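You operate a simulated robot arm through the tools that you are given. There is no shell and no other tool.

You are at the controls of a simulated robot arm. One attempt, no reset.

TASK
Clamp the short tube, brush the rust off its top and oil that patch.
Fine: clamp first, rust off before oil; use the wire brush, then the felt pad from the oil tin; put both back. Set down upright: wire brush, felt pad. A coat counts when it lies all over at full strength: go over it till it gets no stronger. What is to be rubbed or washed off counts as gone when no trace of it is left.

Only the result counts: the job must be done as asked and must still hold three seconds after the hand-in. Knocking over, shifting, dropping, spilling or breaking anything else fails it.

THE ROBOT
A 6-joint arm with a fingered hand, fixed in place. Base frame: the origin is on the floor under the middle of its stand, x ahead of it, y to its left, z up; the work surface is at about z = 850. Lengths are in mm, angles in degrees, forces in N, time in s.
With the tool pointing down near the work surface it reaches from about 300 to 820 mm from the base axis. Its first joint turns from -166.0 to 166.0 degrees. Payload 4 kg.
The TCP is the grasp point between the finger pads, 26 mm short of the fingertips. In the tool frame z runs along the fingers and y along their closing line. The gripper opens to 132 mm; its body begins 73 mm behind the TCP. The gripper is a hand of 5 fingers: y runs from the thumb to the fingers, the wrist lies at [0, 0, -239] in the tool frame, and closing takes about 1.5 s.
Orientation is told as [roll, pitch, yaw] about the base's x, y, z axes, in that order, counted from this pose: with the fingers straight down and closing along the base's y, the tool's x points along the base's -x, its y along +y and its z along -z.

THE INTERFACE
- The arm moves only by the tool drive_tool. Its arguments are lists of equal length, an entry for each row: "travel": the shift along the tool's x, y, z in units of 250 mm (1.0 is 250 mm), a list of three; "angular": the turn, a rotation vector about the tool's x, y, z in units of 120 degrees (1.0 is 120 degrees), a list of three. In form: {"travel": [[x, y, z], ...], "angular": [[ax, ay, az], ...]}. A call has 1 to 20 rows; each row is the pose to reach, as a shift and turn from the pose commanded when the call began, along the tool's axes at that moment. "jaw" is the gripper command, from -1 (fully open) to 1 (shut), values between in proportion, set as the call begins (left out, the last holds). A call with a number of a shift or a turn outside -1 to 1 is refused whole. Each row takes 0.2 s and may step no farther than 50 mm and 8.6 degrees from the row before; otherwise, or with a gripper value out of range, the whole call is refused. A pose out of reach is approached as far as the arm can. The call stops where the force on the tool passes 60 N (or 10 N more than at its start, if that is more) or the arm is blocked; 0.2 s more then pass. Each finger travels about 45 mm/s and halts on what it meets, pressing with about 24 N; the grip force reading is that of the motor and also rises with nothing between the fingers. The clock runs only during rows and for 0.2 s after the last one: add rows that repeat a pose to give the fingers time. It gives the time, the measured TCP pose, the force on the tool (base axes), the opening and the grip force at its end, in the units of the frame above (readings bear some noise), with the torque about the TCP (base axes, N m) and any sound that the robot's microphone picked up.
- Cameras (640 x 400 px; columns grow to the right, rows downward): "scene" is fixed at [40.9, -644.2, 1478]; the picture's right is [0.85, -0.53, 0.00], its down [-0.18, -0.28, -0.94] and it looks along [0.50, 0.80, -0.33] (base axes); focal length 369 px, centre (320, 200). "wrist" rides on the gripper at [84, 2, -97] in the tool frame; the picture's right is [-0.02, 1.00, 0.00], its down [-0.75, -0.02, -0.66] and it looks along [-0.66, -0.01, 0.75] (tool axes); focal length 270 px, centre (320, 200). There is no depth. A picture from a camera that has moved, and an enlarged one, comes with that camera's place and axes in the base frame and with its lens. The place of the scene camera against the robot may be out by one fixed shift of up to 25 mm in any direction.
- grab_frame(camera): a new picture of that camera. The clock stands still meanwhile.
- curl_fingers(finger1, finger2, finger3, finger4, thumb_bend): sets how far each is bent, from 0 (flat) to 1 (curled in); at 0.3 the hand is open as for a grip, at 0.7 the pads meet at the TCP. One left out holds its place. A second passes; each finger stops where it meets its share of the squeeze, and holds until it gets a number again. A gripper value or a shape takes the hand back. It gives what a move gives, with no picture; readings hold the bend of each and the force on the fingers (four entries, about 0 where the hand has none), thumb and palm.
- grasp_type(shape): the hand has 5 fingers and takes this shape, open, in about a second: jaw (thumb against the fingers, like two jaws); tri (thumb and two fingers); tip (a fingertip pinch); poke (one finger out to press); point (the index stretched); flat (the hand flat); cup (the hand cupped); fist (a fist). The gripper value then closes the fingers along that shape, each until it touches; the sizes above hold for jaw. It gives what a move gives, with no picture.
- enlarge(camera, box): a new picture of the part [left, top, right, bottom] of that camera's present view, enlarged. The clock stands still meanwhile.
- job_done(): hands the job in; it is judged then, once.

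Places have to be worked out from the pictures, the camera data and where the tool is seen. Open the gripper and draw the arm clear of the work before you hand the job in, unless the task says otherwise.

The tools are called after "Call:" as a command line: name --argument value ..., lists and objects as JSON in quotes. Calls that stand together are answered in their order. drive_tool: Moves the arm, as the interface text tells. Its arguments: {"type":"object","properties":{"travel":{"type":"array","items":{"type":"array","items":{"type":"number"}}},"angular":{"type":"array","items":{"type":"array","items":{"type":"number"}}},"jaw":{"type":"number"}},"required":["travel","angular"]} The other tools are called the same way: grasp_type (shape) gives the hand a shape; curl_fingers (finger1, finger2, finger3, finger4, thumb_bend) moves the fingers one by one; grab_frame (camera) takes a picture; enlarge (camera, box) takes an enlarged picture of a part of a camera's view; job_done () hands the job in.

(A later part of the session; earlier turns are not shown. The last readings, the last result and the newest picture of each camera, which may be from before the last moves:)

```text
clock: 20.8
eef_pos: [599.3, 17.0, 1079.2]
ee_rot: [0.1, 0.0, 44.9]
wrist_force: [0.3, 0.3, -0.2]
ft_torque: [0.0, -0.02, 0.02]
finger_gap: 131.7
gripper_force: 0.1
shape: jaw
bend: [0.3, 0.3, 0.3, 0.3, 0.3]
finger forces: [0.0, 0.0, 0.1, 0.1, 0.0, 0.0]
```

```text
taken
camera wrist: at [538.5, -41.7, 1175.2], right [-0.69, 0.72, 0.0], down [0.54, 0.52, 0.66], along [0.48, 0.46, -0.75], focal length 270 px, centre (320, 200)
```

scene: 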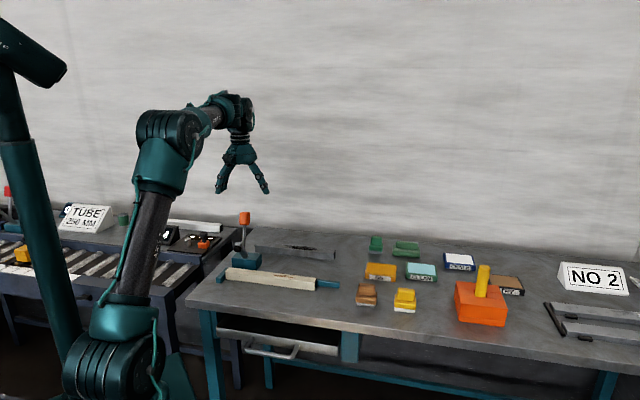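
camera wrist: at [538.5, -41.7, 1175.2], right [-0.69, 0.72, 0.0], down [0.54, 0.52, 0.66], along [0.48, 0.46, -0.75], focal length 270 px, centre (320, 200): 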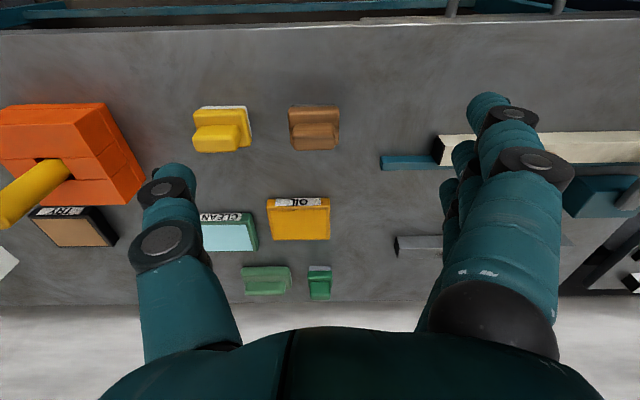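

The tool row is aligned with the 45° frame: brush, felt pad and OIL tin are clear. I enlarge each for measuring.

Call:
enlarge --camera "wrist" --box '[264, 80, 364, 170]'

Call:
enlarge --camera "wrist" --box '[172, 80, 272, 170]'

Call:
enlarge --camera "wrist" --box '[240, 170, 360, 270]'

Call:
enlarge --camera "scene" --box '[345, 255, 435, 320]'

```text
4.44 times, centred on (314, 125) of wrist
camera zoom: at [538.5, -41.7, 1175.2], right [-0.69, 0.72, 0.0], down [0.54, 0.52, 0.66], along [0.48, 0.46, -0.75], focal length 1201 px, centre (347, 533)
```

zoom: 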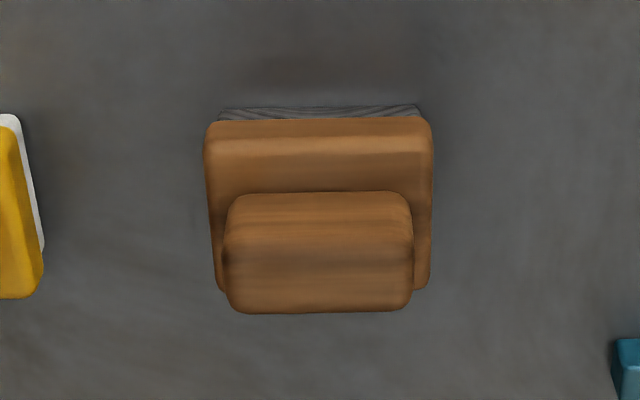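

```text
4.44 times, centred on (222, 125) of wrist
camera zoom: at [538.5, -41.7, 1175.2], right [-0.69, 0.72, 0.0], down [0.54, 0.52, 0.66], along [0.48, 0.46, -0.75], focal length 1201 px, centre (756, 533)
```

zoom: 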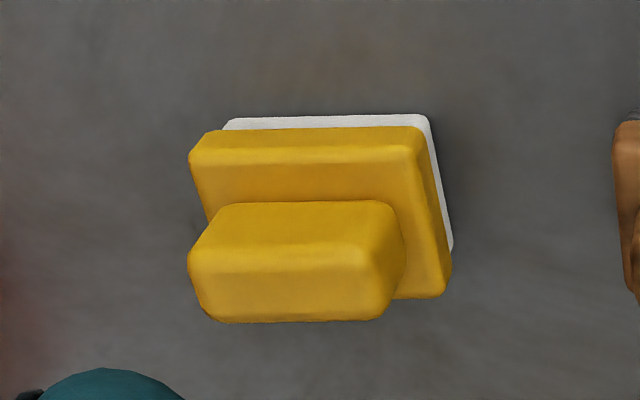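

```text
4.00 times, centred on (300, 220) of wrist
camera zoom: at [538.5, -41.7, 1175.2], right [-0.69, 0.72, 0.0], down [0.54, 0.52, 0.66], along [0.48, 0.46, -0.75], focal length 1081 px, centre (400, 120)
```

zoom: 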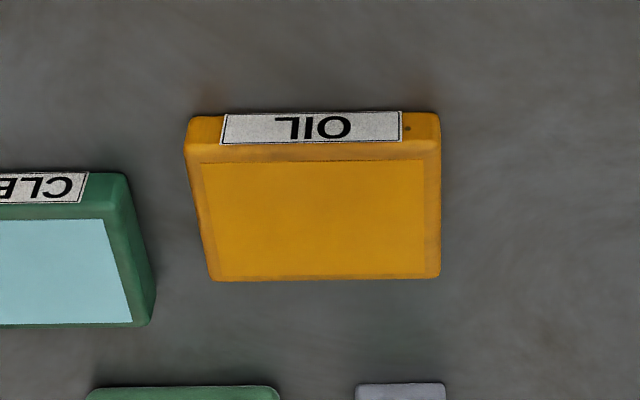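

```text
6.15 times, centred on (390, 288) of scene
camera zoom: at [40.9, -644.2, 1478.0], right [0.85, -0.53, 0.0], down [-0.18, -0.28, -0.94], along [0.5, 0.8, -0.33], focal length 2271 px, centre (-111, -338)
```

zoom: 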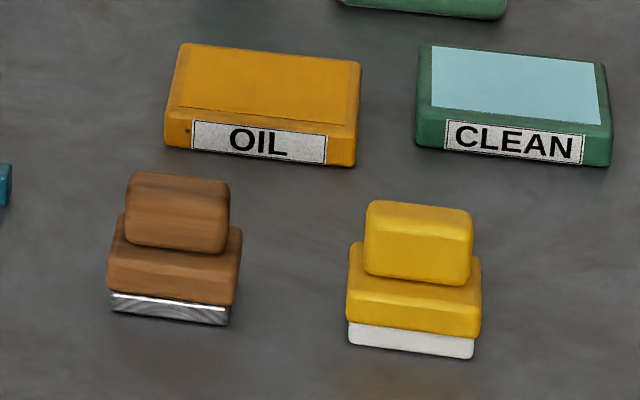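

Brush centre ≈ (652, 57), felt pad centre ≈ (731, −21), OIL tin centre ≈ (790, 157, top ≈ 869); the knobs are ≈22 mm across v and 44 mm along u, tops at z≈905. I turn to yaw −45° (closing across the knob's thin side) above the brush.

Call:
drive_tool --travel '[[-0.024, -0.003, 0.029], [-0.048, -0.006, 0.057], [-0.072, -0.009, 0.086], [-0.096, -0.013, 0.115], [-0.12, -0.016, 0.144], [-0.143, -0.019, 0.172], [-0.167, -0.022, 0.201], [-0.191, -0.025, 0.23], [-0.215, -0.029, 0.258], [-0.239, -0.032, 0.287], [-0.263, -0.035, 0.316], [-0.263, -0.035, 0.316]]' --angular '[[0, 0, 0.0682], [0, 0, 0.1364], [0, 0, 0.2045], [0, 0, 0.2727], [0, 0, 0.3409], [0, 0, 0.4091], [0, 0, 0.4773], [0, 0, 0.5455], [0, 0, 0.6136], [0, 0, 0.6818], [0, 0, 0.75], [0, 0, 0.75]]'

Call:
grab_frame --camera "wrist"

Call:
enlarge --camera "wrist" --box '[270, 80, 370, 170]'

```text
clock: 23.4
eef_pos: [652.5, 58.2, 999.0]
ee_rot: [0.1, 0.2, -45.2]
wrist_force: [-0.2, -0.2, -0.4]
ft_torque: [0.0, 0.02, 0.0]
finger_gap: 131.9
gripper_force: 0.0
shape: jaw
bend: [0.3, 0.3, 0.3, 0.3, 0.3]
finger forces: [0.0, 0.1, 0.0, 0.1, 0.1, 0.0]
```

```text
taken
camera wrist: at [593.8, 119.4, 1096.0], right [0.72, 0.69, 0.0], down [0.52, -0.55, 0.66], along [0.45, -0.48, -0.75], focal length 270 px, centre (320, 200)
```

wrist: 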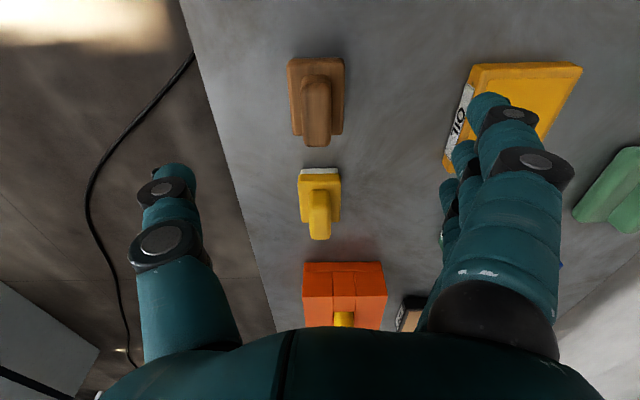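

```text
4.44 times, centred on (320, 125) of wrist
camera zoom: at [593.8, 119.4, 1096.0], right [0.72, 0.69, 0.0], down [0.52, -0.55, 0.66], along [0.45, -0.48, -0.75], focal length 1201 px, centre (320, 533)
```

zoom: 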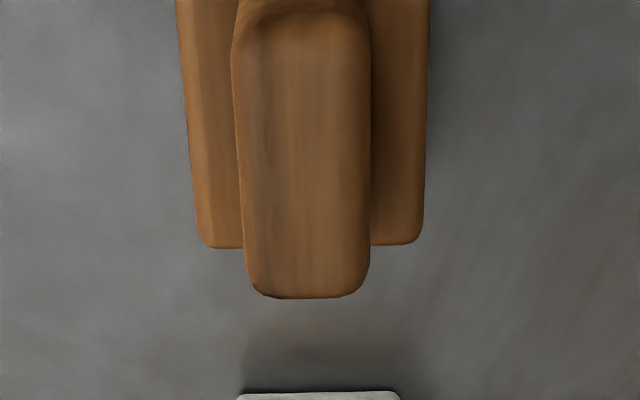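

The brush lies right below the TCP (knob ~2 mm toward −v). I descend to TCP z≈910 so the fingertips come just above the brush body, checking forces.

Call:
drive_tool --travel '[[0, -0.003, 0.12], [0, -0.006, 0.24], [0, -0.008, 0.31], [0, -0.008, 0.356], [0, -0.008, 0.356]]' --angular '[[0, 0, 0], [0, 0, 0], [0, 0, 0], [0, 0, 0], [0, 0, 0]]'

Call:
grab_frame --camera "wrist"

Call:
enlarge --camera "scene" --box '[310, 200, 430, 320]'

```text
clock: 24.6
eef_pos: [649.2, 56.1, 910.1]
ee_rot: [-0.1, 0.0, -45.1]
wrist_force: [0.6, -0.2, 0.4]
ft_torque: [0.02, 0.0, -0.04]
finger_gap: 132.1
gripper_force: 0.1
shape: jaw
bend: [0.3, 0.3, 0.3, 0.3, 0.3]
finger forces: [0.1, 0.1, 0.0, 0.0, 0.1, 0.0]
```

```text
taken
camera wrist: at [591.9, 117.8, 1007.4], right [0.72, 0.69, 0.0], down [0.52, -0.55, 0.66], along [0.45, -0.47, -0.75], focal length 270 px, centre (320, 200)
```

wrist: 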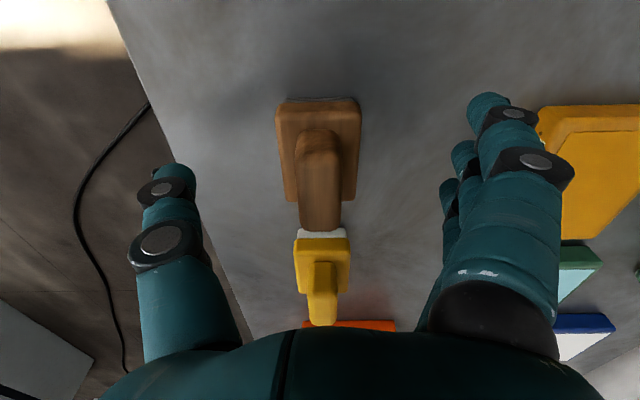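

```text
3.33 times, centred on (370, 260) of scene
camera zoom: at [40.9, -644.2, 1478.0], right [0.85, -0.53, 0.0], down [-0.18, -0.28, -0.94], along [0.5, 0.8, -0.33], focal length 1230 px, centre (153, 0)
```

zoom: 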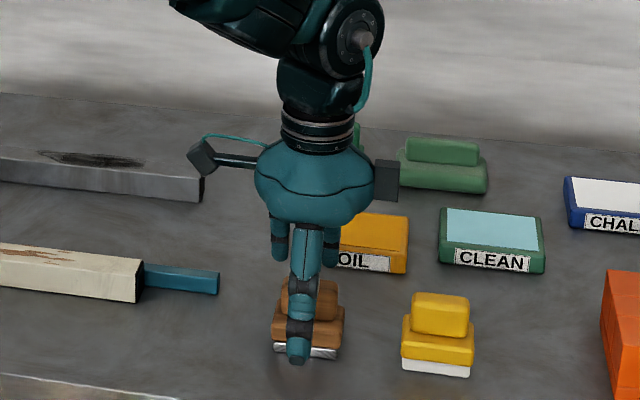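

No contact yet, and the knob is centred between thumb and fingers. I enlarge to measure the knob and body heights.

Call:
enlarge --camera "wrist" --box '[250, 80, 390, 250]'

Call:
enlarge --camera "scene" --box '[380, 265, 440, 320]'

```text
2.35 times, centred on (320, 165) of wrist
camera zoom: at [591.9, 117.8, 1007.4], right [0.72, 0.69, 0.0], down [0.52, -0.55, 0.66], along [0.45, -0.47, -0.75], focal length 636 px, centre (320, 282)
```

zoom: 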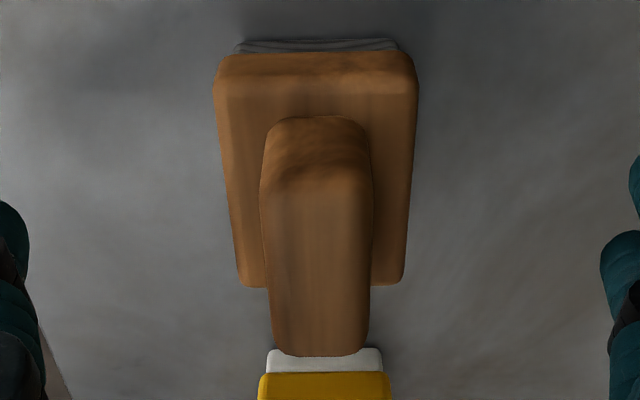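

```text
7.27 times, centred on (410, 292) of scene
camera zoom: at [40.9, -644.2, 1478.0], right [0.85, -0.53, 0.0], down [-0.18, -0.28, -0.94], along [0.5, 0.8, -0.33], focal length 2684 px, centre (-334, -473)
```

zoom: 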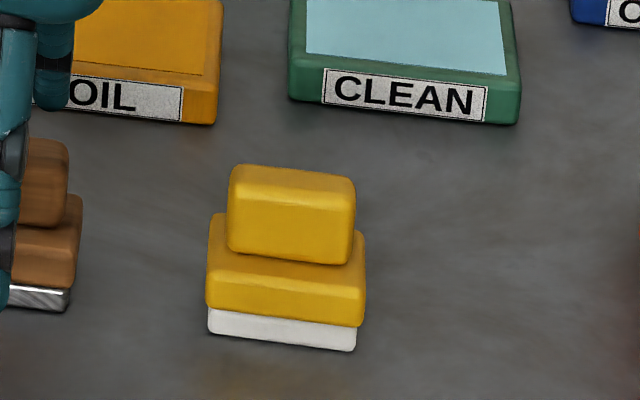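

Knob top z≈909, body top ≈878, brush centre ≈2.5 mm further along +u. I nudge, lower 3 mm, and then close the jaw.

Call:
drive_tool --travel '[[-0.01, 0, 0.012], [-0.01, 0, 0.012]]' --angular '[[0, 0, 0], [0, 0, 0]]'

Call:
drive_tool --travel '[[0, 0, 0], [0, 0, 0], [0, 0, 0], [0, 0, 0], [0, 0, 0], [0, 0, 0], [0, 0, 0], [0, 0, 0], [0, 0, 0]]' --angular '[[0, 0, 0], [0, 0, 0], [0, 0, 0], [0, 0, 0], [0, 0, 0], [0, 0, 0], [0, 0, 0], [0, 0, 0], [0, 0, 0]]' --jaw 1

Call:
grab_frame --camera "wrist"

Call:
enlarge --camera "scene" --box '[330, 230, 420, 320]'

```text
clock: 25.2
eef_pos: [652.6, 55.4, 907.0]
ee_rot: [0.0, 0.2, -45.2]
wrist_force: [-1.0, 0.5, -0.7]
ft_torque: [0.04, 0.0, 0.0]
finger_gap: 132.0
gripper_force: 0.0
shape: jaw
bend: [0.3, 0.3, 0.3, 0.3, 0.3]
finger forces: [0.0, 0.0, 0.0, 0.0, 0.0, 0.0]
```

```text
clock: 27.2
eef_pos: [652.0, 55.2, 908.1]
ee_rot: [0.0, 0.2, -45.1]
wrist_force: [-1.2, -1.2, 4.8]
ft_torque: [0.01, -0.02, -0.01]
finger_gap: 8.1
gripper_force: 24.0
shape: jaw
bend: [0.66, 0.72, 0.72, 0.66, 0.7]
finger forces: [0.5, 9.6, 9.3, 0.0, 21.0, 0.0]
```

```text
taken
camera wrist: at [593.6, 115.8, 1004.6], right [0.72, 0.69, 0.0], down [0.52, -0.55, 0.66], along [0.45, -0.47, -0.75], focal length 270 px, centre (320, 200)
```

wrist: 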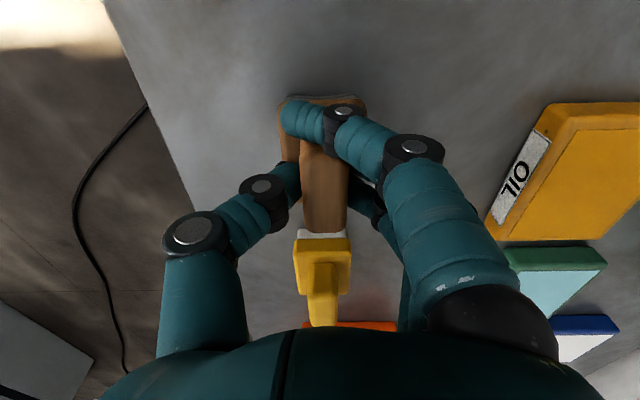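

```text
4.44 times, centred on (375, 275) of scene
camera zoom: at [40.9, -644.2, 1478.0], right [0.85, -0.53, 0.0], down [-0.18, -0.28, -0.94], along [0.5, 0.8, -0.33], focal length 1640 px, centre (76, -133)
```

zoom: 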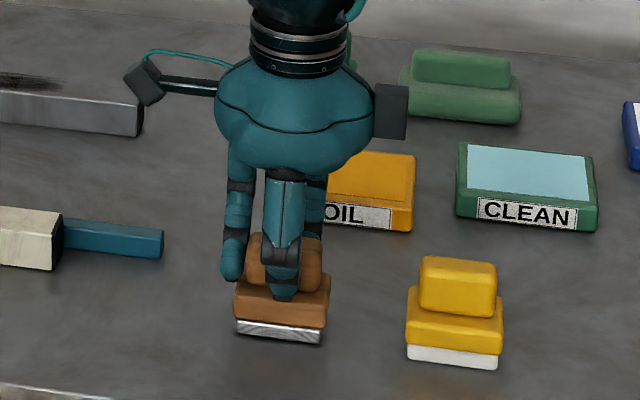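

The brush knob is held (fingers 9.6+9.3 N against thumb 21 N). I lift it 60 mm and check that it hangs straight.

Call:
drive_tool --travel '[[0, 0, -0.04], [0, 0, -0.12], [0, 0, -0.24], [0, 0, -0.24]]' --angular '[[0, 0, 0], [0, 0, 0], [0, 0, 0], [0, 0, 0]]'

Call:
grab_frame --camera "wrist"

Call:
enlarge --camera "scene" --box '[330, 210, 420, 300]'

```text
clock: 28.2
eef_pos: [651.9, 56.2, 967.0]
ee_rot: [0.0, 0.1, -45.1]
wrist_force: [0.8, -0.1, -0.6]
ft_torque: [-0.01, -0.02, -0.01]
finger_gap: 7.6
gripper_force: 24.2
shape: jaw
bend: [0.66, 0.71, 0.71, 0.66, 0.7]
finger forces: [0.5, 8.9, 8.8, 0.0, 20.2, 0.0]
```

```text
taken
camera wrist: at [593.4, 116.3, 1064.4], right [0.72, 0.69, 0.0], down [0.52, -0.55, 0.66], along [0.45, -0.47, -0.75], focal length 270 px, centre (320, 200)
```

wrist: 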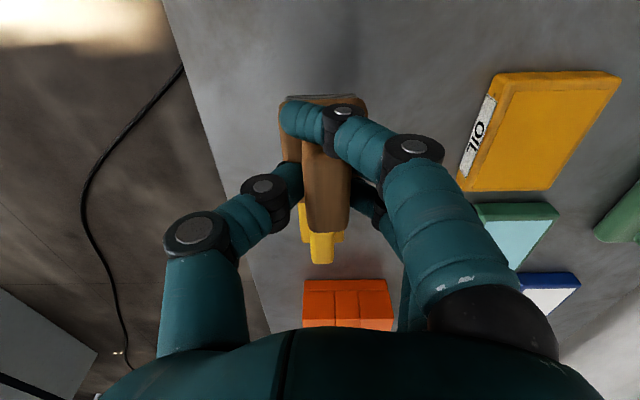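

```text
4.44 times, centred on (375, 255) of scene
camera zoom: at [40.9, -644.2, 1478.0], right [0.85, -0.53, 0.0], down [-0.18, -0.28, -0.94], along [0.5, 0.8, -0.33], focal length 1640 px, centre (76, -44)
```

zoom: 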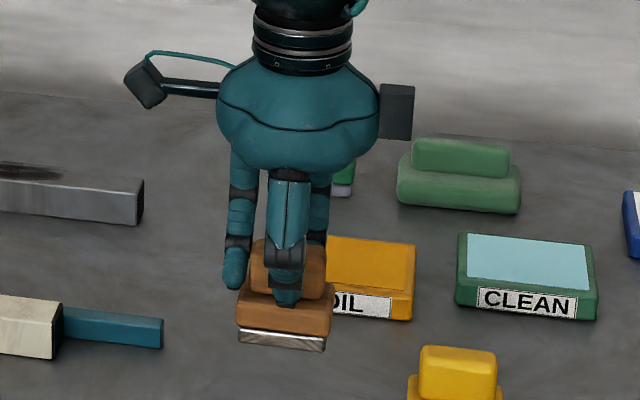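

The brush hangs straight. I carry it over to the rust patch at u≈160, v≈541, keeping its bristles about 50 mm above the tube.

Call:
drive_tool --travel '[[0.16, 0.027, -0.04], [0.33, 0.053, -0.072], [0.5, 0.08, -0.072], [0.67, 0.107, -0.072], [0.83, 0.133, -0.072], [0.98, 0.16, -0.072], [0.98, 0.16, -0.072]]' --angular '[[0, 0, 0], [0, 0, 0], [0, 0, 0], [0, 0, 0], [0, 0, 0], [0, 0, 0], [0, 0, 0]]'

Call:
grab_frame --camera "wrist"

Call:
enlarge --camera "scene" --box '[220, 180, 350, 310]'

```text
clock: 29.8
eef_pos: [507.6, 257.9, 985.9]
ee_rot: [0.0, 0.1, -45.1]
wrist_force: [0.3, -0.1, 0.0]
ft_torque: [0.0, 0.02, 0.01]
finger_gap: 7.2
gripper_force: 23.6
shape: jaw
bend: [0.66, 0.71, 0.71, 0.66, 0.7]
finger forces: [0.3, 8.9, 8.8, 0.0, 20.1, 0.0]
```

```text
taken
camera wrist: at [448.6, 317.9, 1082.7], right [0.72, 0.69, 0.0], down [0.52, -0.55, 0.66], along [0.45, -0.47, -0.75], focal length 270 px, centre (320, 200)
```

wrist: 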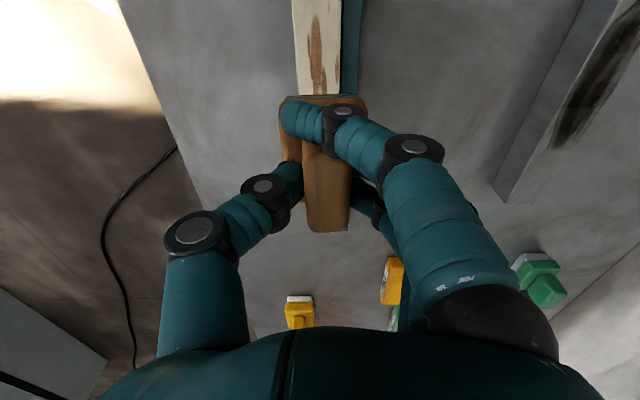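

```text
3.08 times, centred on (285, 245) of scene
camera zoom: at [40.9, -644.2, 1478.0], right [0.85, -0.53, 0.0], down [-0.18, -0.28, -0.94], along [0.5, 0.8, -0.33], focal length 1135 px, centre (428, 62)
```

zoom: 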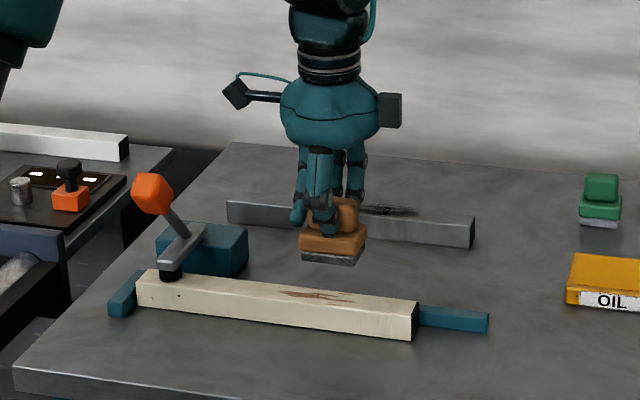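

Brush is above the patch (u≈177, v≈541). I lower it to just above the expected contact (TCP z≈937).

Call:
drive_tool --travel '[[0, 0, 0.1], [0, 0, 0.17], [0, 0, 0.19], [0, 0, 0.194], [0, 0, 0.194]]' --angular '[[0, 0, 0], [0, 0, 0], [0, 0, 0], [0, 0, 0], [0, 0, 0]]'

Call:
enlarge --camera "scene" --box '[260, 230, 350, 300]'

```text
clock: 31.0
eef_pos: [507.8, 257.5, 938.4]
ee_rot: [0.0, 0.2, -45.1]
wrist_force: [-2.0, -0.5, 11.5]
ft_torque: [0.06, -0.1, 0.03]
finger_gap: 7.2
gripper_force: 23.7
shape: jaw
bend: [0.66, 0.71, 0.71, 0.66, 0.7]
finger forces: [0.6, 11.4, 11.1, 0.0, 25.9, 0.0]
```

```text
5.71 times, centred on (305, 265) of scene
camera zoom: at [40.9, -644.2, 1478.0], right [0.85, -0.53, 0.0], down [-0.18, -0.28, -0.94], along [0.5, 0.8, -0.33], focal length 2109 px, centre (406, -171)
```

zoom: 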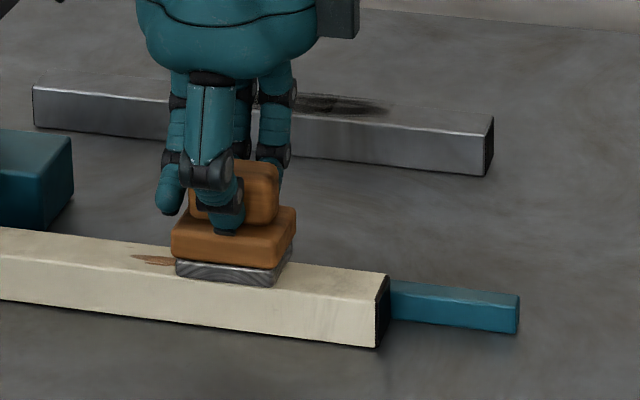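

Contact with 11.5 N on the tube top. I make long strokes along the tube over the whole patch.

Call:
drive_tool --travel '[[0.064, 0, 0], [0.128, 0, 0], [0.192, 0, 0], [0.128, 0, 0], [0.064, 0, 0], [0, 0, 0], [-0.08, 0, 0], [0, 0, 0], [0.064, 0, 0], [0.128, 0, 0], [0.192, 0, 0], [0.128, 0, 0], [0.064, 0, 0], [0, 0, 0], [-0.08, 0, 0], [0, 0, 0]]' --angular '[[0, 0, 0], [0, 0, 0], [0, 0, 0], [0, 0, 0], [0, 0, 0], [0, 0, 0], [0, 0, 0], [0, 0, 0], [0, 0, 0], [0, 0, 0], [0, 0, 0], [0, 0, 0], [0, 0, 0], [0, 0, 0], [0, 0, 0], [0, 0, 0]]'

Call:
grab_frame --camera "wrist"

Call:
enlarge --camera "scene" --box '[220, 220, 350, 310]'

```text
clock: 34.4
eef_pos: [507.8, 258.1, 937.9]
ee_rot: [0.0, 0.1, -45.1]
wrist_force: [1.4, -2.1, 6.1]
ft_torque: [0.01, -0.13, -0.04]
finger_gap: 7.9
gripper_force: 23.7
shape: jaw
bend: [0.66, 0.72, 0.72, 0.66, 0.71]
finger forces: [0.2, 12.3, 11.8, 0.0, 22.0, 0.1]
```

```text
taken
camera wrist: at [449.4, 317.5, 1034.3], right [0.72, 0.69, 0.0], down [0.52, -0.55, 0.66], along [0.45, -0.48, -0.75], focal length 270 px, centre (320, 200)
```

wrist: 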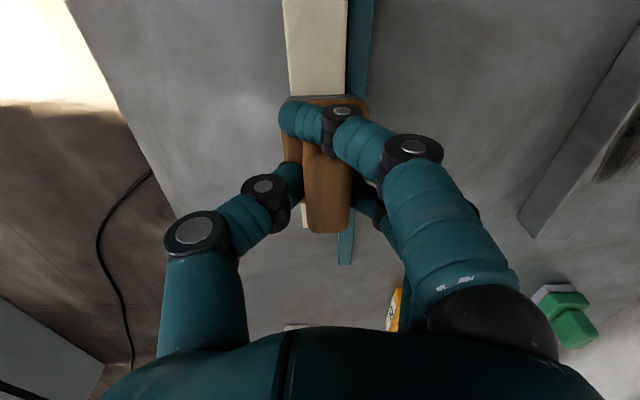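

```text
4.44 times, centred on (285, 265) of scene
camera zoom: at [40.9, -644.2, 1478.0], right [0.85, -0.53, 0.0], down [-0.18, -0.28, -0.94], along [0.5, 0.8, -0.33], focal length 1640 px, centre (476, -89)
```

zoom: 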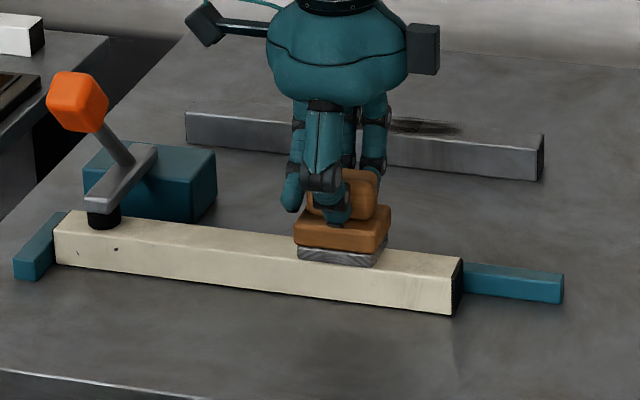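

Rust is visibly going; pressure dropped to ~6 N. I press ~0.8 mm further and repeat strokes with small side offsets, then I'll inspect.

Call:
drive_tool --travel '[[0, 0, 0.003], [0.064, 0.008, 0.003], [0.128, 0.008, 0.003], [0.2, 0.008, 0.003], [0.128, 0.008, 0.003], [0.064, 0.008, 0.003], [0, 0.008, 0.003], [-0.1, 0.008, 0.003], [-0.1, -0.01, 0.003], [0, -0.01, 0.003], [0.064, -0.01, 0.003], [0.128, -0.01, 0.003], [0.2, -0.01, 0.003], [0.128, -0.01, 0.003], [0.064, -0.01, 0.003], [0, -0.01, 0.003], [-0.1, 0, 0.003], [0, 0, 0.003]]' --angular '[[0, 0, 0], [0, 0, 0], [0, 0, 0], [0, 0, 0], [0, 0, 0], [0, 0, 0], [0, 0, 0], [0, 0, 0], [0, 0, 0], [0, 0, 0], [0, 0, 0], [0, 0, 0], [0, 0, 0], [0, 0, 0], [0, 0, 0], [0, 0, 0], [0, 0, 0], [0, 0, 0]]'

Call:
drive_tool --travel '[[0, 0, -0.04], [0, 0, -0.16], [0, 0, -0.32], [0, 0, -0.32]]' --angular '[[0, 0, 0], [0, 0, 0], [0, 0, 0], [0, 0, 0]]'

Call:
enlarge --camera "scene" --box '[220, 230, 350, 310]'

Call:
grab_frame --camera "wrist"

```text
clock: 38.2
eef_pos: [507.6, 257.7, 937.7]
ee_rot: [0.1, 0.0, -45.2]
wrist_force: [4.9, -4.1, 19.3]
ft_torque: [0.07, -0.39, -0.14]
finger_gap: 8.2
gripper_force: 23.6
shape: jaw
bend: [0.66, 0.72, 0.72, 0.66, 0.71]
finger forces: [0.3, 20.4, 17.3, 0.0, 25.0, 0.0]
```

```text
clock: 39.2
eef_pos: [506.2, 256.2, 1016.3]
ee_rot: [-0.1, 0.1, -45.0]
wrist_force: [0.3, -0.6, -0.5]
ft_torque: [0.0, 0.01, -0.01]
finger_gap: 7.5
gripper_force: 23.7
shape: jaw
bend: [0.66, 0.71, 0.71, 0.66, 0.71]
finger forces: [0.3, 8.5, 8.3, 0.1, 18.6, 0.0]
```

```text
4.92 times, centred on (285, 270) of scene
camera zoom: at [40.9, -644.2, 1478.0], right [0.85, -0.53, 0.0], down [-0.18, -0.28, -0.94], along [0.5, 0.8, -0.33], focal length 1817 px, centre (492, -145)
```

zoom: 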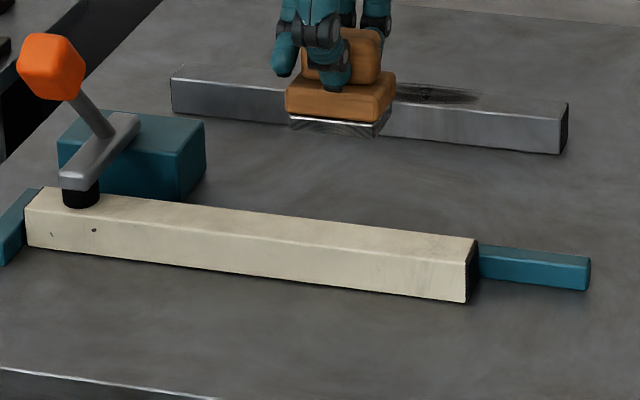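

```text
taken
camera wrist: at [448.8, 317.2, 1112.7], right [0.72, 0.69, 0.0], down [0.52, -0.54, 0.66], along [0.45, -0.47, -0.75], focal length 270 px, centre (320, 200)
```

wrist: 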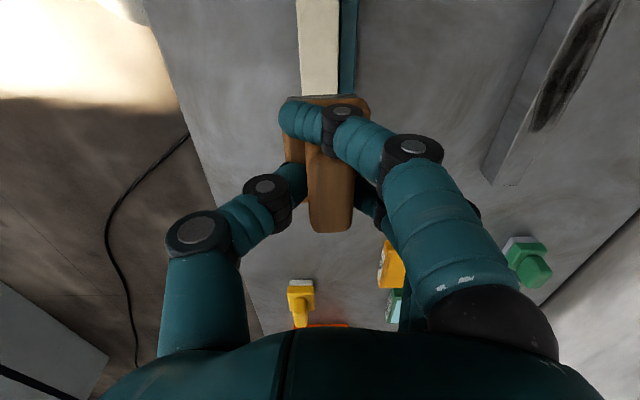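

The rust looks gone; I zoom in hard to check for remaining traces.

Call:
enlarge --camera "scene" --box '[255, 262, 325, 297]'

Call:
enlarge --camera "scene" --box '[270, 268, 310, 290]'

Call:
enlarge --camera "wrist" --box '[270, 60, 390, 250]'

```text
9.14 times, centred on (290, 280) of scene
camera zoom: at [40.9, -644.2, 1478.0], right [0.85, -0.53, 0.0], down [-0.18, -0.28, -0.94], along [0.5, 0.8, -0.33], focal length 3374 px, centre (594, -527)
```

zoom: 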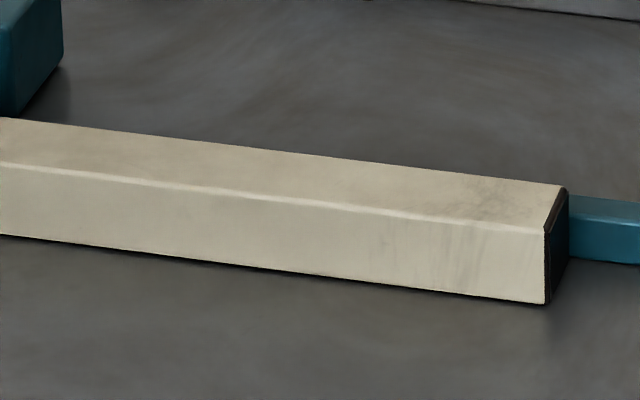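

```text
16.00 times, centred on (290, 279) of scene
camera zoom: at [40.9, -644.2, 1478.0], right [0.85, -0.53, 0.0], down [-0.18, -0.28, -0.94], along [0.5, 0.8, -0.33], focal length 5904 px, centre (800, -1064)
```

zoom: 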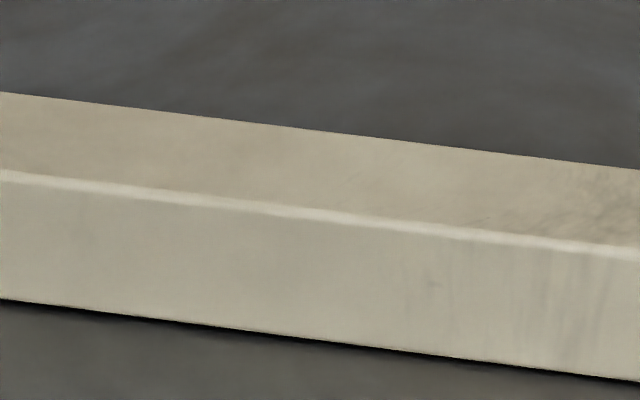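

```text
2.11 times, centred on (330, 155) of wrist
camera zoom: at [448.8, 317.2, 1112.7], right [0.72, 0.69, 0.0], down [0.52, -0.54, 0.66], along [0.45, -0.47, -0.75], focal length 569 px, centre (299, 295)
```

zoom: 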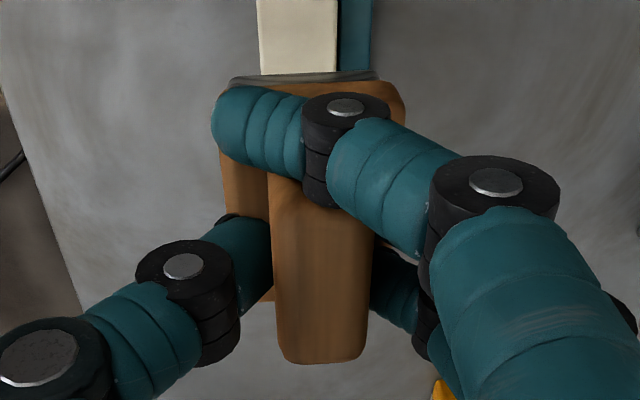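

No trace is visible, but to be sure I do one more brushing pass over a slightly longer range before changing tools.

Call:
drive_tool --travel '[[0, 0, 0.16], [0, 0, 0.28], [0, 0, 0.319], [0.07, 0.006, 0.319], [0.14, 0.006, 0.319], [0.22, 0.006, 0.319], [0.14, 0.006, 0.319], [0.07, 0.006, 0.319], [0, 0.006, 0.319], [-0.06, 0.006, 0.319], [-0.12, 0.006, 0.319], [-0.12, -0.006, 0.319], [-0.06, -0.006, 0.319], [0, -0.006, 0.319], [0.07, -0.006, 0.319], [0.14, -0.006, 0.319], [0.22, -0.006, 0.319], [0.14, 0, 0.319], [0.07, 0, 0.319], [0, 0, 0.319]]' --angular '[[0, 0, 0], [0, 0, 0], [0, 0, 0], [0, 0, 0], [0, 0, 0], [0, 0, 0], [0, 0, 0], [0, 0, 0], [0, 0, 0], [0, 0, 0], [0, 0, 0], [0, 0, 0], [0, 0, 0], [0, 0, 0], [0, 0, 0], [0, 0, 0], [0, 0, 0], [0, 0, 0], [0, 0, 0], [0, 0, 0]]'

Call:
drive_tool --travel '[[-0.06, 0, 0], [-0.12, 0, 0], [-0.06, 0, 0], [0, 0, 0], [0.07, 0, 0], [0.14, 0, 0], [0.2, 0, 0], [0.14, 0, 0], [0.07, 0, 0], [0, 0, 0], [-0.06, 0, 0], [-0.12, 0, 0], [-0.06, 0, 0], [0, 0, 0]]' --angular '[[0, 0, 0], [0, 0, 0], [0, 0, 0], [0, 0, 0], [0, 0, 0], [0, 0, 0], [0, 0, 0], [0, 0, 0], [0, 0, 0], [0, 0, 0], [0, 0, 0], [0, 0, 0], [0, 0, 0], [0, 0, 0]]'

```text
clock: 43.4
eef_pos: [506.4, 255.7, 937.6]
ee_rot: [0.0, 0.1, -45.1]
wrist_force: [-3.4, 4.6, 29.1]
ft_torque: [0.53, -0.2, 0.15]
finger_gap: 9.1
gripper_force: 23.9
shape: jaw
bend: [0.66, 0.73, 0.73, 0.66, 0.71]
finger forces: [0.5, 23.7, 21.2, 0.0, 26.9, 0.0]
```

```text
clock: 46.4
eef_pos: [508.4, 257.4, 936.4]
ee_rot: [0.0, 0.1, -45.0]
wrist_force: [3.8, -2.6, 14.3]
ft_torque: [0.12, -0.25, -0.03]
finger_gap: 8.5
gripper_force: 23.7
shape: jaw
bend: [0.66, 0.72, 0.72, 0.66, 0.71]
finger forces: [0.3, 17.8, 16.7, 0.1, 23.2, 0.0]
```

Brushing done with ~15–29 N. I lift off and inspect the tube and the brush in the hand.

Call:
drive_tool --travel '[[0, 0, -0.04], [0, 0, -0.14], [0, 0, -0.28], [0, 0, -0.28]]' --angular '[[0, 0, 0], [0, 0, 0], [0, 0, 0], [0, 0, 0]]'

Call:
grab_frame --camera "wrist"

Call:
enlarge --camera "scene" --box '[240, 220, 330, 300]'

```text
clock: 47.4
eef_pos: [507.6, 256.2, 1007.2]
ee_rot: [0.0, 0.1, -45.2]
wrist_force: [0.3, 0.0, -1.1]
ft_torque: [0.01, -0.02, 0.03]
finger_gap: 7.6
gripper_force: 24.1
shape: jaw
bend: [0.66, 0.71, 0.71, 0.66, 0.71]
finger forces: [0.3, 8.5, 8.3, 0.0, 19.1, 0.1]
```

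```text
taken
camera wrist: at [448.8, 316.4, 1104.0], right [0.72, 0.69, 0.0], down [0.52, -0.55, 0.66], along [0.45, -0.47, -0.75], focal length 270 px, centre (320, 200)
```

wrist: 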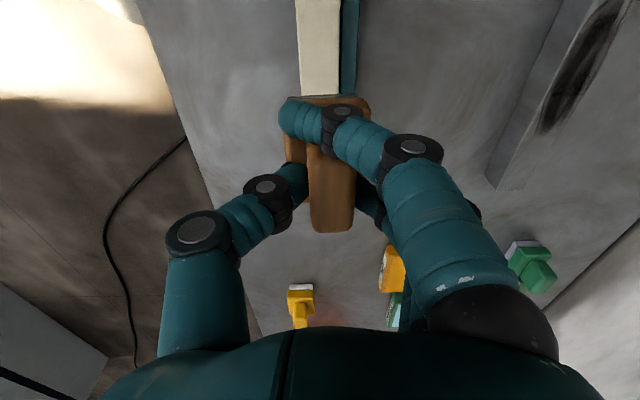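

```text
5.00 times, centred on (285, 260) of scene
camera zoom: at [40.9, -644.2, 1478.0], right [0.85, -0.53, 0.0], down [-0.18, -0.28, -0.94], along [0.5, 0.8, -0.33], focal length 1845 px, centre (495, -100)
```

zoom: 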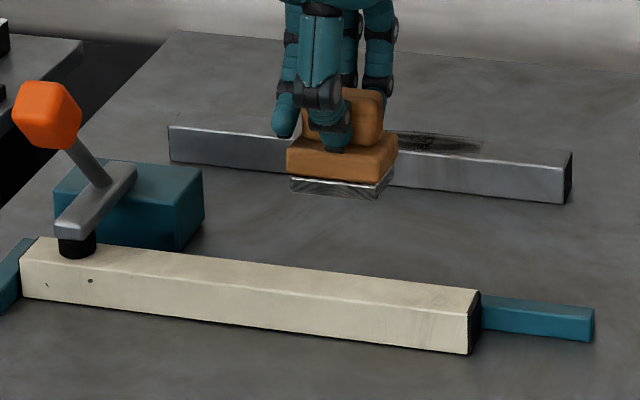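

The tube is clean and the clamp holds; the brush shifted about 3 mm in the grip. I carry it back above its home spot (652, 55).

Call:
drive_tool --travel '[[-0.163, -0.028, 0], [-0.326, -0.056, 0], [-0.489, -0.085, 0.03], [-0.652, -0.113, 0.06], [-0.815, -0.141, 0.1], [-0.978, -0.169, 0.128], [-0.978, -0.169, 0.128]]' --angular '[[0, 0, 0], [0, 0, 0], [0, 0, 0], [0, 0, 0], [0, 0, 0], [0, 0, 0], [0, 0, 0]]'

Call:
grab_frame --camera "wrist"

Call:
enlarge --camera "scene" --box '[330, 220, 430, 320]'

```text
clock: 49.0
eef_pos: [649.3, 52.7, 973.4]
ee_rot: [0.0, 0.1, -45.1]
wrist_force: [0.0, 0.5, -1.2]
ft_torque: [0.01, -0.02, 0.01]
finger_gap: 7.7
gripper_force: 24.3
shape: jaw
bend: [0.66, 0.71, 0.71, 0.66, 0.71]
finger forces: [0.3, 8.5, 8.3, 0.0, 18.7, 0.1]
```

```text
taken
camera wrist: at [591.9, 113.4, 1070.5], right [0.72, 0.69, 0.0], down [0.52, -0.55, 0.66], along [0.45, -0.47, -0.75], focal length 270 px, centre (320, 200)
```

wrist: 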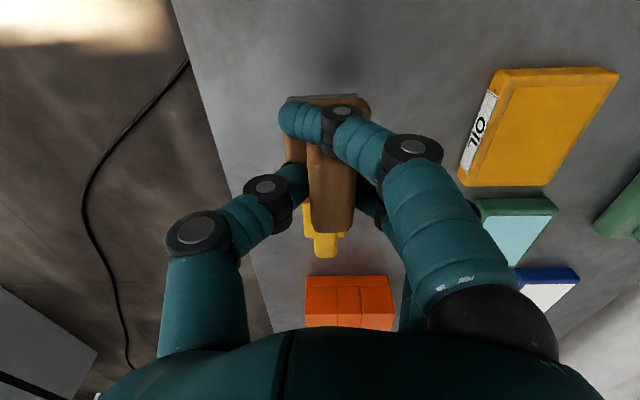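

```text
4.00 times, centred on (380, 270) of scene
camera zoom: at [40.9, -644.2, 1478.0], right [0.85, -0.53, 0.0], down [-0.18, -0.28, -0.94], along [0.5, 0.8, -0.33], focal length 1476 px, centre (80, -80)
```

zoom: 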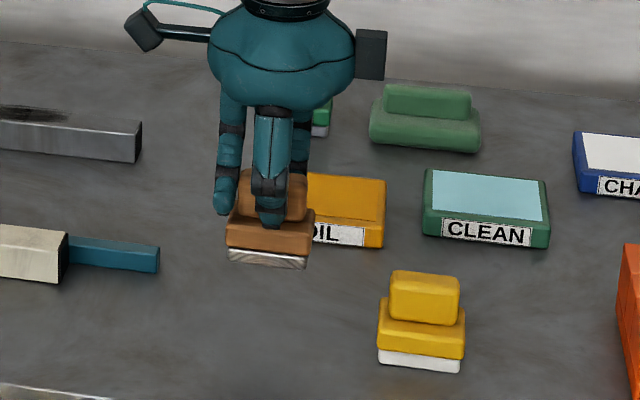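

Above home. I lower the brush to just over the surface, then settle it gently.

Call:
drive_tool --travel '[[0, 0.004, 0.12], [0, 0.004, 0.22], [0, 0.004, 0.245], [0, 0.004, 0.256], [0, 0.004, 0.262], [0, 0.004, 0.262]]' --angular '[[0, 0, 0], [0, 0, 0], [0, 0, 0], [0, 0, 0], [0, 0, 0], [0, 0, 0]]'

Call:
enlarge --camera "scene" --box '[340, 250, 420, 320]'

```text
clock: 50.4
eef_pos: [651.1, 54.5, 908.9]
ee_rot: [0.0, 0.1, -45.1]
wrist_force: [-0.6, 0.4, 0.9]
ft_torque: [0.04, -0.04, -0.02]
finger_gap: 7.7
gripper_force: 23.9
shape: jaw
bend: [0.66, 0.71, 0.71, 0.66, 0.71]
finger forces: [0.3, 8.6, 8.4, 0.0, 19.6, 0.1]
```

```text
5.71 times, centred on (380, 285) of scene
camera zoom: at [40.9, -644.2, 1478.0], right [0.85, -0.53, 0.0], down [-0.18, -0.28, -0.94], along [0.5, 0.8, -0.33], focal length 2109 px, centre (-23, -286)
```

zoom: 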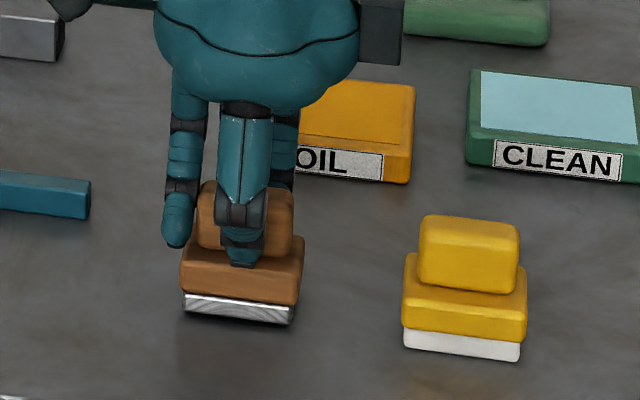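

Barely touching (≈1 N). I press 2–3 mm more in small steps to seat it flat.

Call:
drive_tool --travel '[[0, 0, 0.004], [0, 0, 0.008], [0, 0, 0.011], [0, 0, 0.011]]' --angular '[[0, 0, 0], [0, 0, 0], [0, 0, 0], [0, 0, 0]]'

```text
clock: 51.4
eef_pos: [651.5, 55.0, 908.4]
ee_rot: [0.2, 0.0, -45.1]
wrist_force: [-3.2, -2.0, 29.0]
ft_torque: [0.37, -0.29, 0.0]
finger_gap: 8.5
gripper_force: 24.6
shape: jaw
bend: [0.66, 0.72, 0.72, 0.66, 0.71]
finger forces: [0.3, 17.6, 16.5, 0.0, 33.5, 0.0]
```

Firmly seated (29 N). I relieve the pressure slightly and open the fingers.

Call:
drive_tool --travel '[[0, 0, -0.005], [0, 0, -0.008], [0, 0, -0.008]]' --angular '[[0, 0, 0], [0, 0, 0], [0, 0, 0]]'

Call:
drive_tool --travel '[[0, 0, 0], [0, 0, 0], [0, 0, 0], [0, 0, 0], [0, 0, 0], [0, 0, 0], [0, 0, 0], [0, 0, 0]]' --angular '[[0, 0, 0], [0, 0, 0], [0, 0, 0], [0, 0, 0], [0, 0, 0], [0, 0, 0], [0, 0, 0], [0, 0, 0]]' --jaw -1

Call:
grab_frame --camera "wrist"

Call:
enlarge --camera "scene" --box '[340, 250, 420, 320]'

```text
clock: 52.2
eef_pos: [650.5, 54.6, 907.7]
ee_rot: [0.0, 0.1, -45.1]
wrist_force: [1.3, -1.5, 15.5]
ft_torque: [0.23, -0.32, -0.06]
finger_gap: 8.8
gripper_force: 23.8
shape: jaw
bend: [0.66, 0.72, 0.72, 0.66, 0.71]
finger forces: [0.4, 15.8, 15.8, 0.0, 22.1, 0.0]
```

```text
clock: 54.0
eef_pos: [650.7, 54.6, 907.8]
ee_rot: [0.0, 0.1, -45.2]
wrist_force: [-0.3, -0.2, 0.0]
ft_torque: [-0.03, -0.01, 0.01]
finger_gap: 132.0
gripper_force: 0.0
shape: jaw
bend: [0.3, 0.3, 0.3, 0.3, 0.3]
finger forces: [0.1, 0.0, 0.0, 0.0, 0.1, 0.1]
```

```text
taken
camera wrist: at [592.6, 115.4, 1004.6], right [0.72, 0.69, 0.0], down [0.52, -0.55, 0.66], along [0.45, -0.47, -0.75], focal length 270 px, centre (320, 200)
```

wrist: 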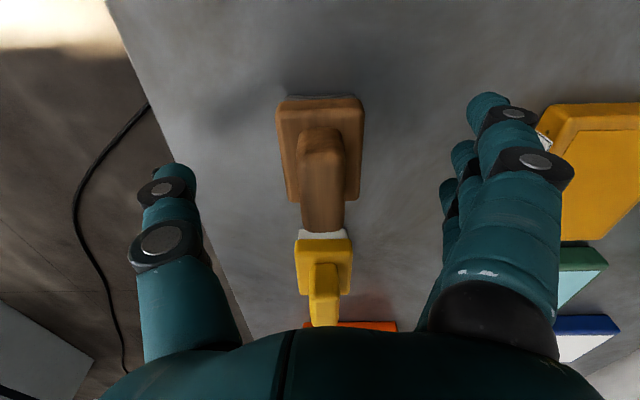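

```text
5.71 times, centred on (380, 285) of scene
camera zoom: at [40.9, -644.2, 1478.0], right [0.85, -0.53, 0.0], down [-0.18, -0.28, -0.94], along [0.5, 0.8, -0.33], focal length 2109 px, centre (-23, -286)
```

zoom: 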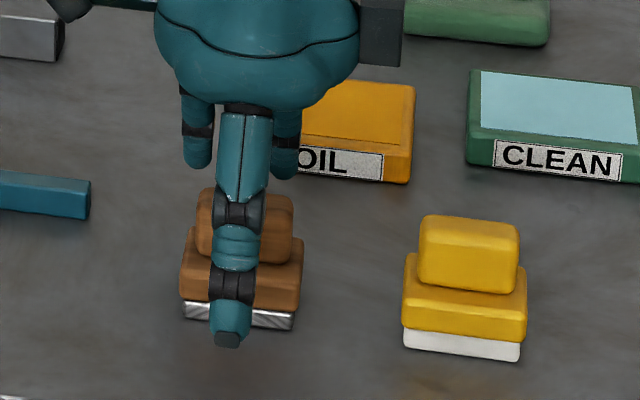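

Brush stands upright at its place. I rise 90 mm and move 111 mm along the row above the felt pad.

Call:
drive_tool --travel '[[0, 0, -0.18], [0, 0, -0.36], [-0.15, 0, -0.36], [-0.3, 0, -0.36], [-0.444, 0, -0.36], [-0.444, 0, -0.36]]' --angular '[[0, 0, 0], [0, 0, 0], [0, 0, 0], [0, 0, 0], [0, 0, 0], [0, 0, 0]]'

Call:
grab_frame --camera "wrist"

Call:
enlarge --camera "wrist" --box '[250, 30, 390, 170]'

Call:
enlarge --camera "scene" --box '[340, 250, 440, 320]'

```text
clock: 55.4
eef_pos: [730.2, -23.9, 996.2]
ee_rot: [0.0, 0.1, -45.1]
wrist_force: [0.2, -0.3, 1.1]
ft_torque: [0.01, 0.01, 0.01]
finger_gap: 131.9
gripper_force: 0.1
shape: jaw
bend: [0.3, 0.3, 0.3, 0.3, 0.3]
finger forces: [0.0, 0.0, 0.1, 0.0, 0.1, 0.1]
```

```text
taken
camera wrist: at [671.5, 36.1, 1094.5], right [0.72, 0.69, 0.0], down [0.52, -0.55, 0.66], along [0.45, -0.47, -0.75], focal length 270 px, centre (320, 200)
```

wrist: 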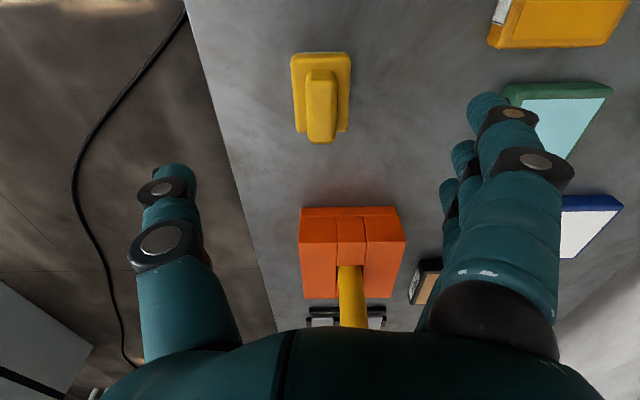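

```text
2.86 times, centred on (320, 100) of wrist
camera zoom: at [671.5, 36.1, 1094.5], right [0.72, 0.69, 0.0], down [0.52, -0.55, 0.66], along [0.45, -0.47, -0.75], focal length 772 px, centre (320, 486)
```

zoom: 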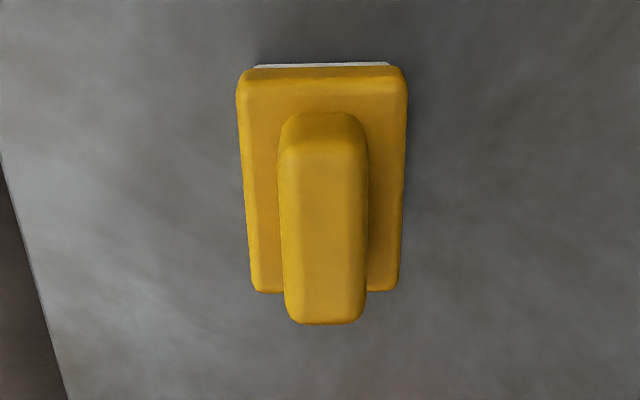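

```text
5.71 times, centred on (390, 285) of scene
camera zoom: at [40.9, -644.2, 1478.0], right [0.85, -0.53, 0.0], down [-0.18, -0.28, -0.94], along [0.5, 0.8, -0.33], focal length 2109 px, centre (-80, -286)
```

zoom: 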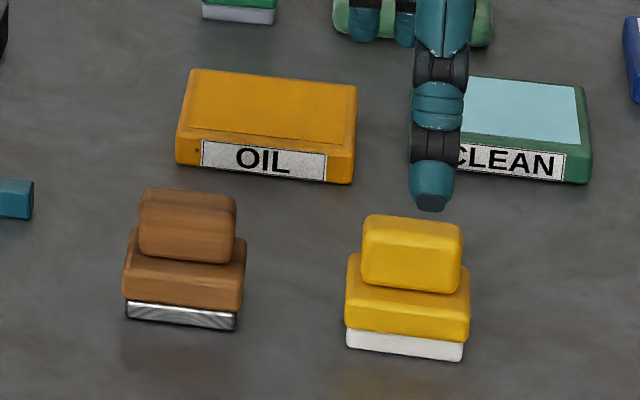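

The felt pad is centred to ~1 mm. I descend to TCP z≈907 over its knob and close.

Call:
drive_tool --travel '[[0, 0.003, 0.14], [0, 0.005, 0.26], [0, 0.005, 0.33], [0, 0.005, 0.354], [0, 0.005, 0.354]]' --angular '[[0, 0, 0], [0, 0, 0], [0, 0, 0], [0, 0, 0], [0, 0, 0]]'

Call:
enlarge --camera "wrist" --box '[250, 80, 390, 250]'

```text
clock: 56.6
eef_pos: [730.7, -23.1, 908.5]
ee_rot: [0.0, 0.1, -45.1]
wrist_force: [-0.1, 0.0, -0.1]
ft_torque: [-0.01, -0.01, 0.02]
finger_gap: 131.9
gripper_force: 0.0
shape: jaw
bend: [0.3, 0.3, 0.3, 0.3, 0.3]
finger forces: [0.0, 0.1, 0.0, 0.0, 0.0, 0.1]
```

```text
2.35 times, centred on (320, 165) of wrist
camera zoom: at [671.9, 37.8, 1005.8], right [0.72, 0.69, 0.0], down [0.52, -0.55, 0.66], along [0.45, -0.47, -0.75], focal length 636 px, centre (320, 282)
```

zoom: 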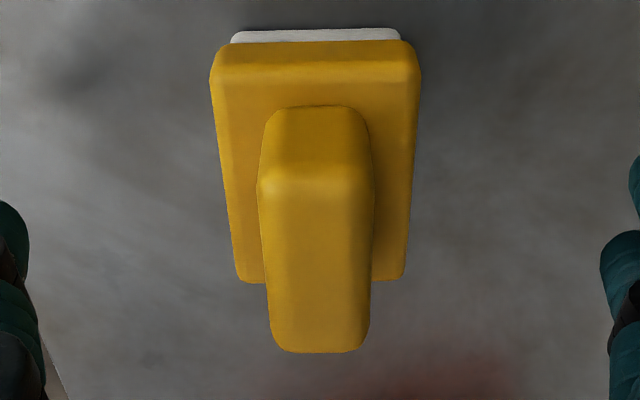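

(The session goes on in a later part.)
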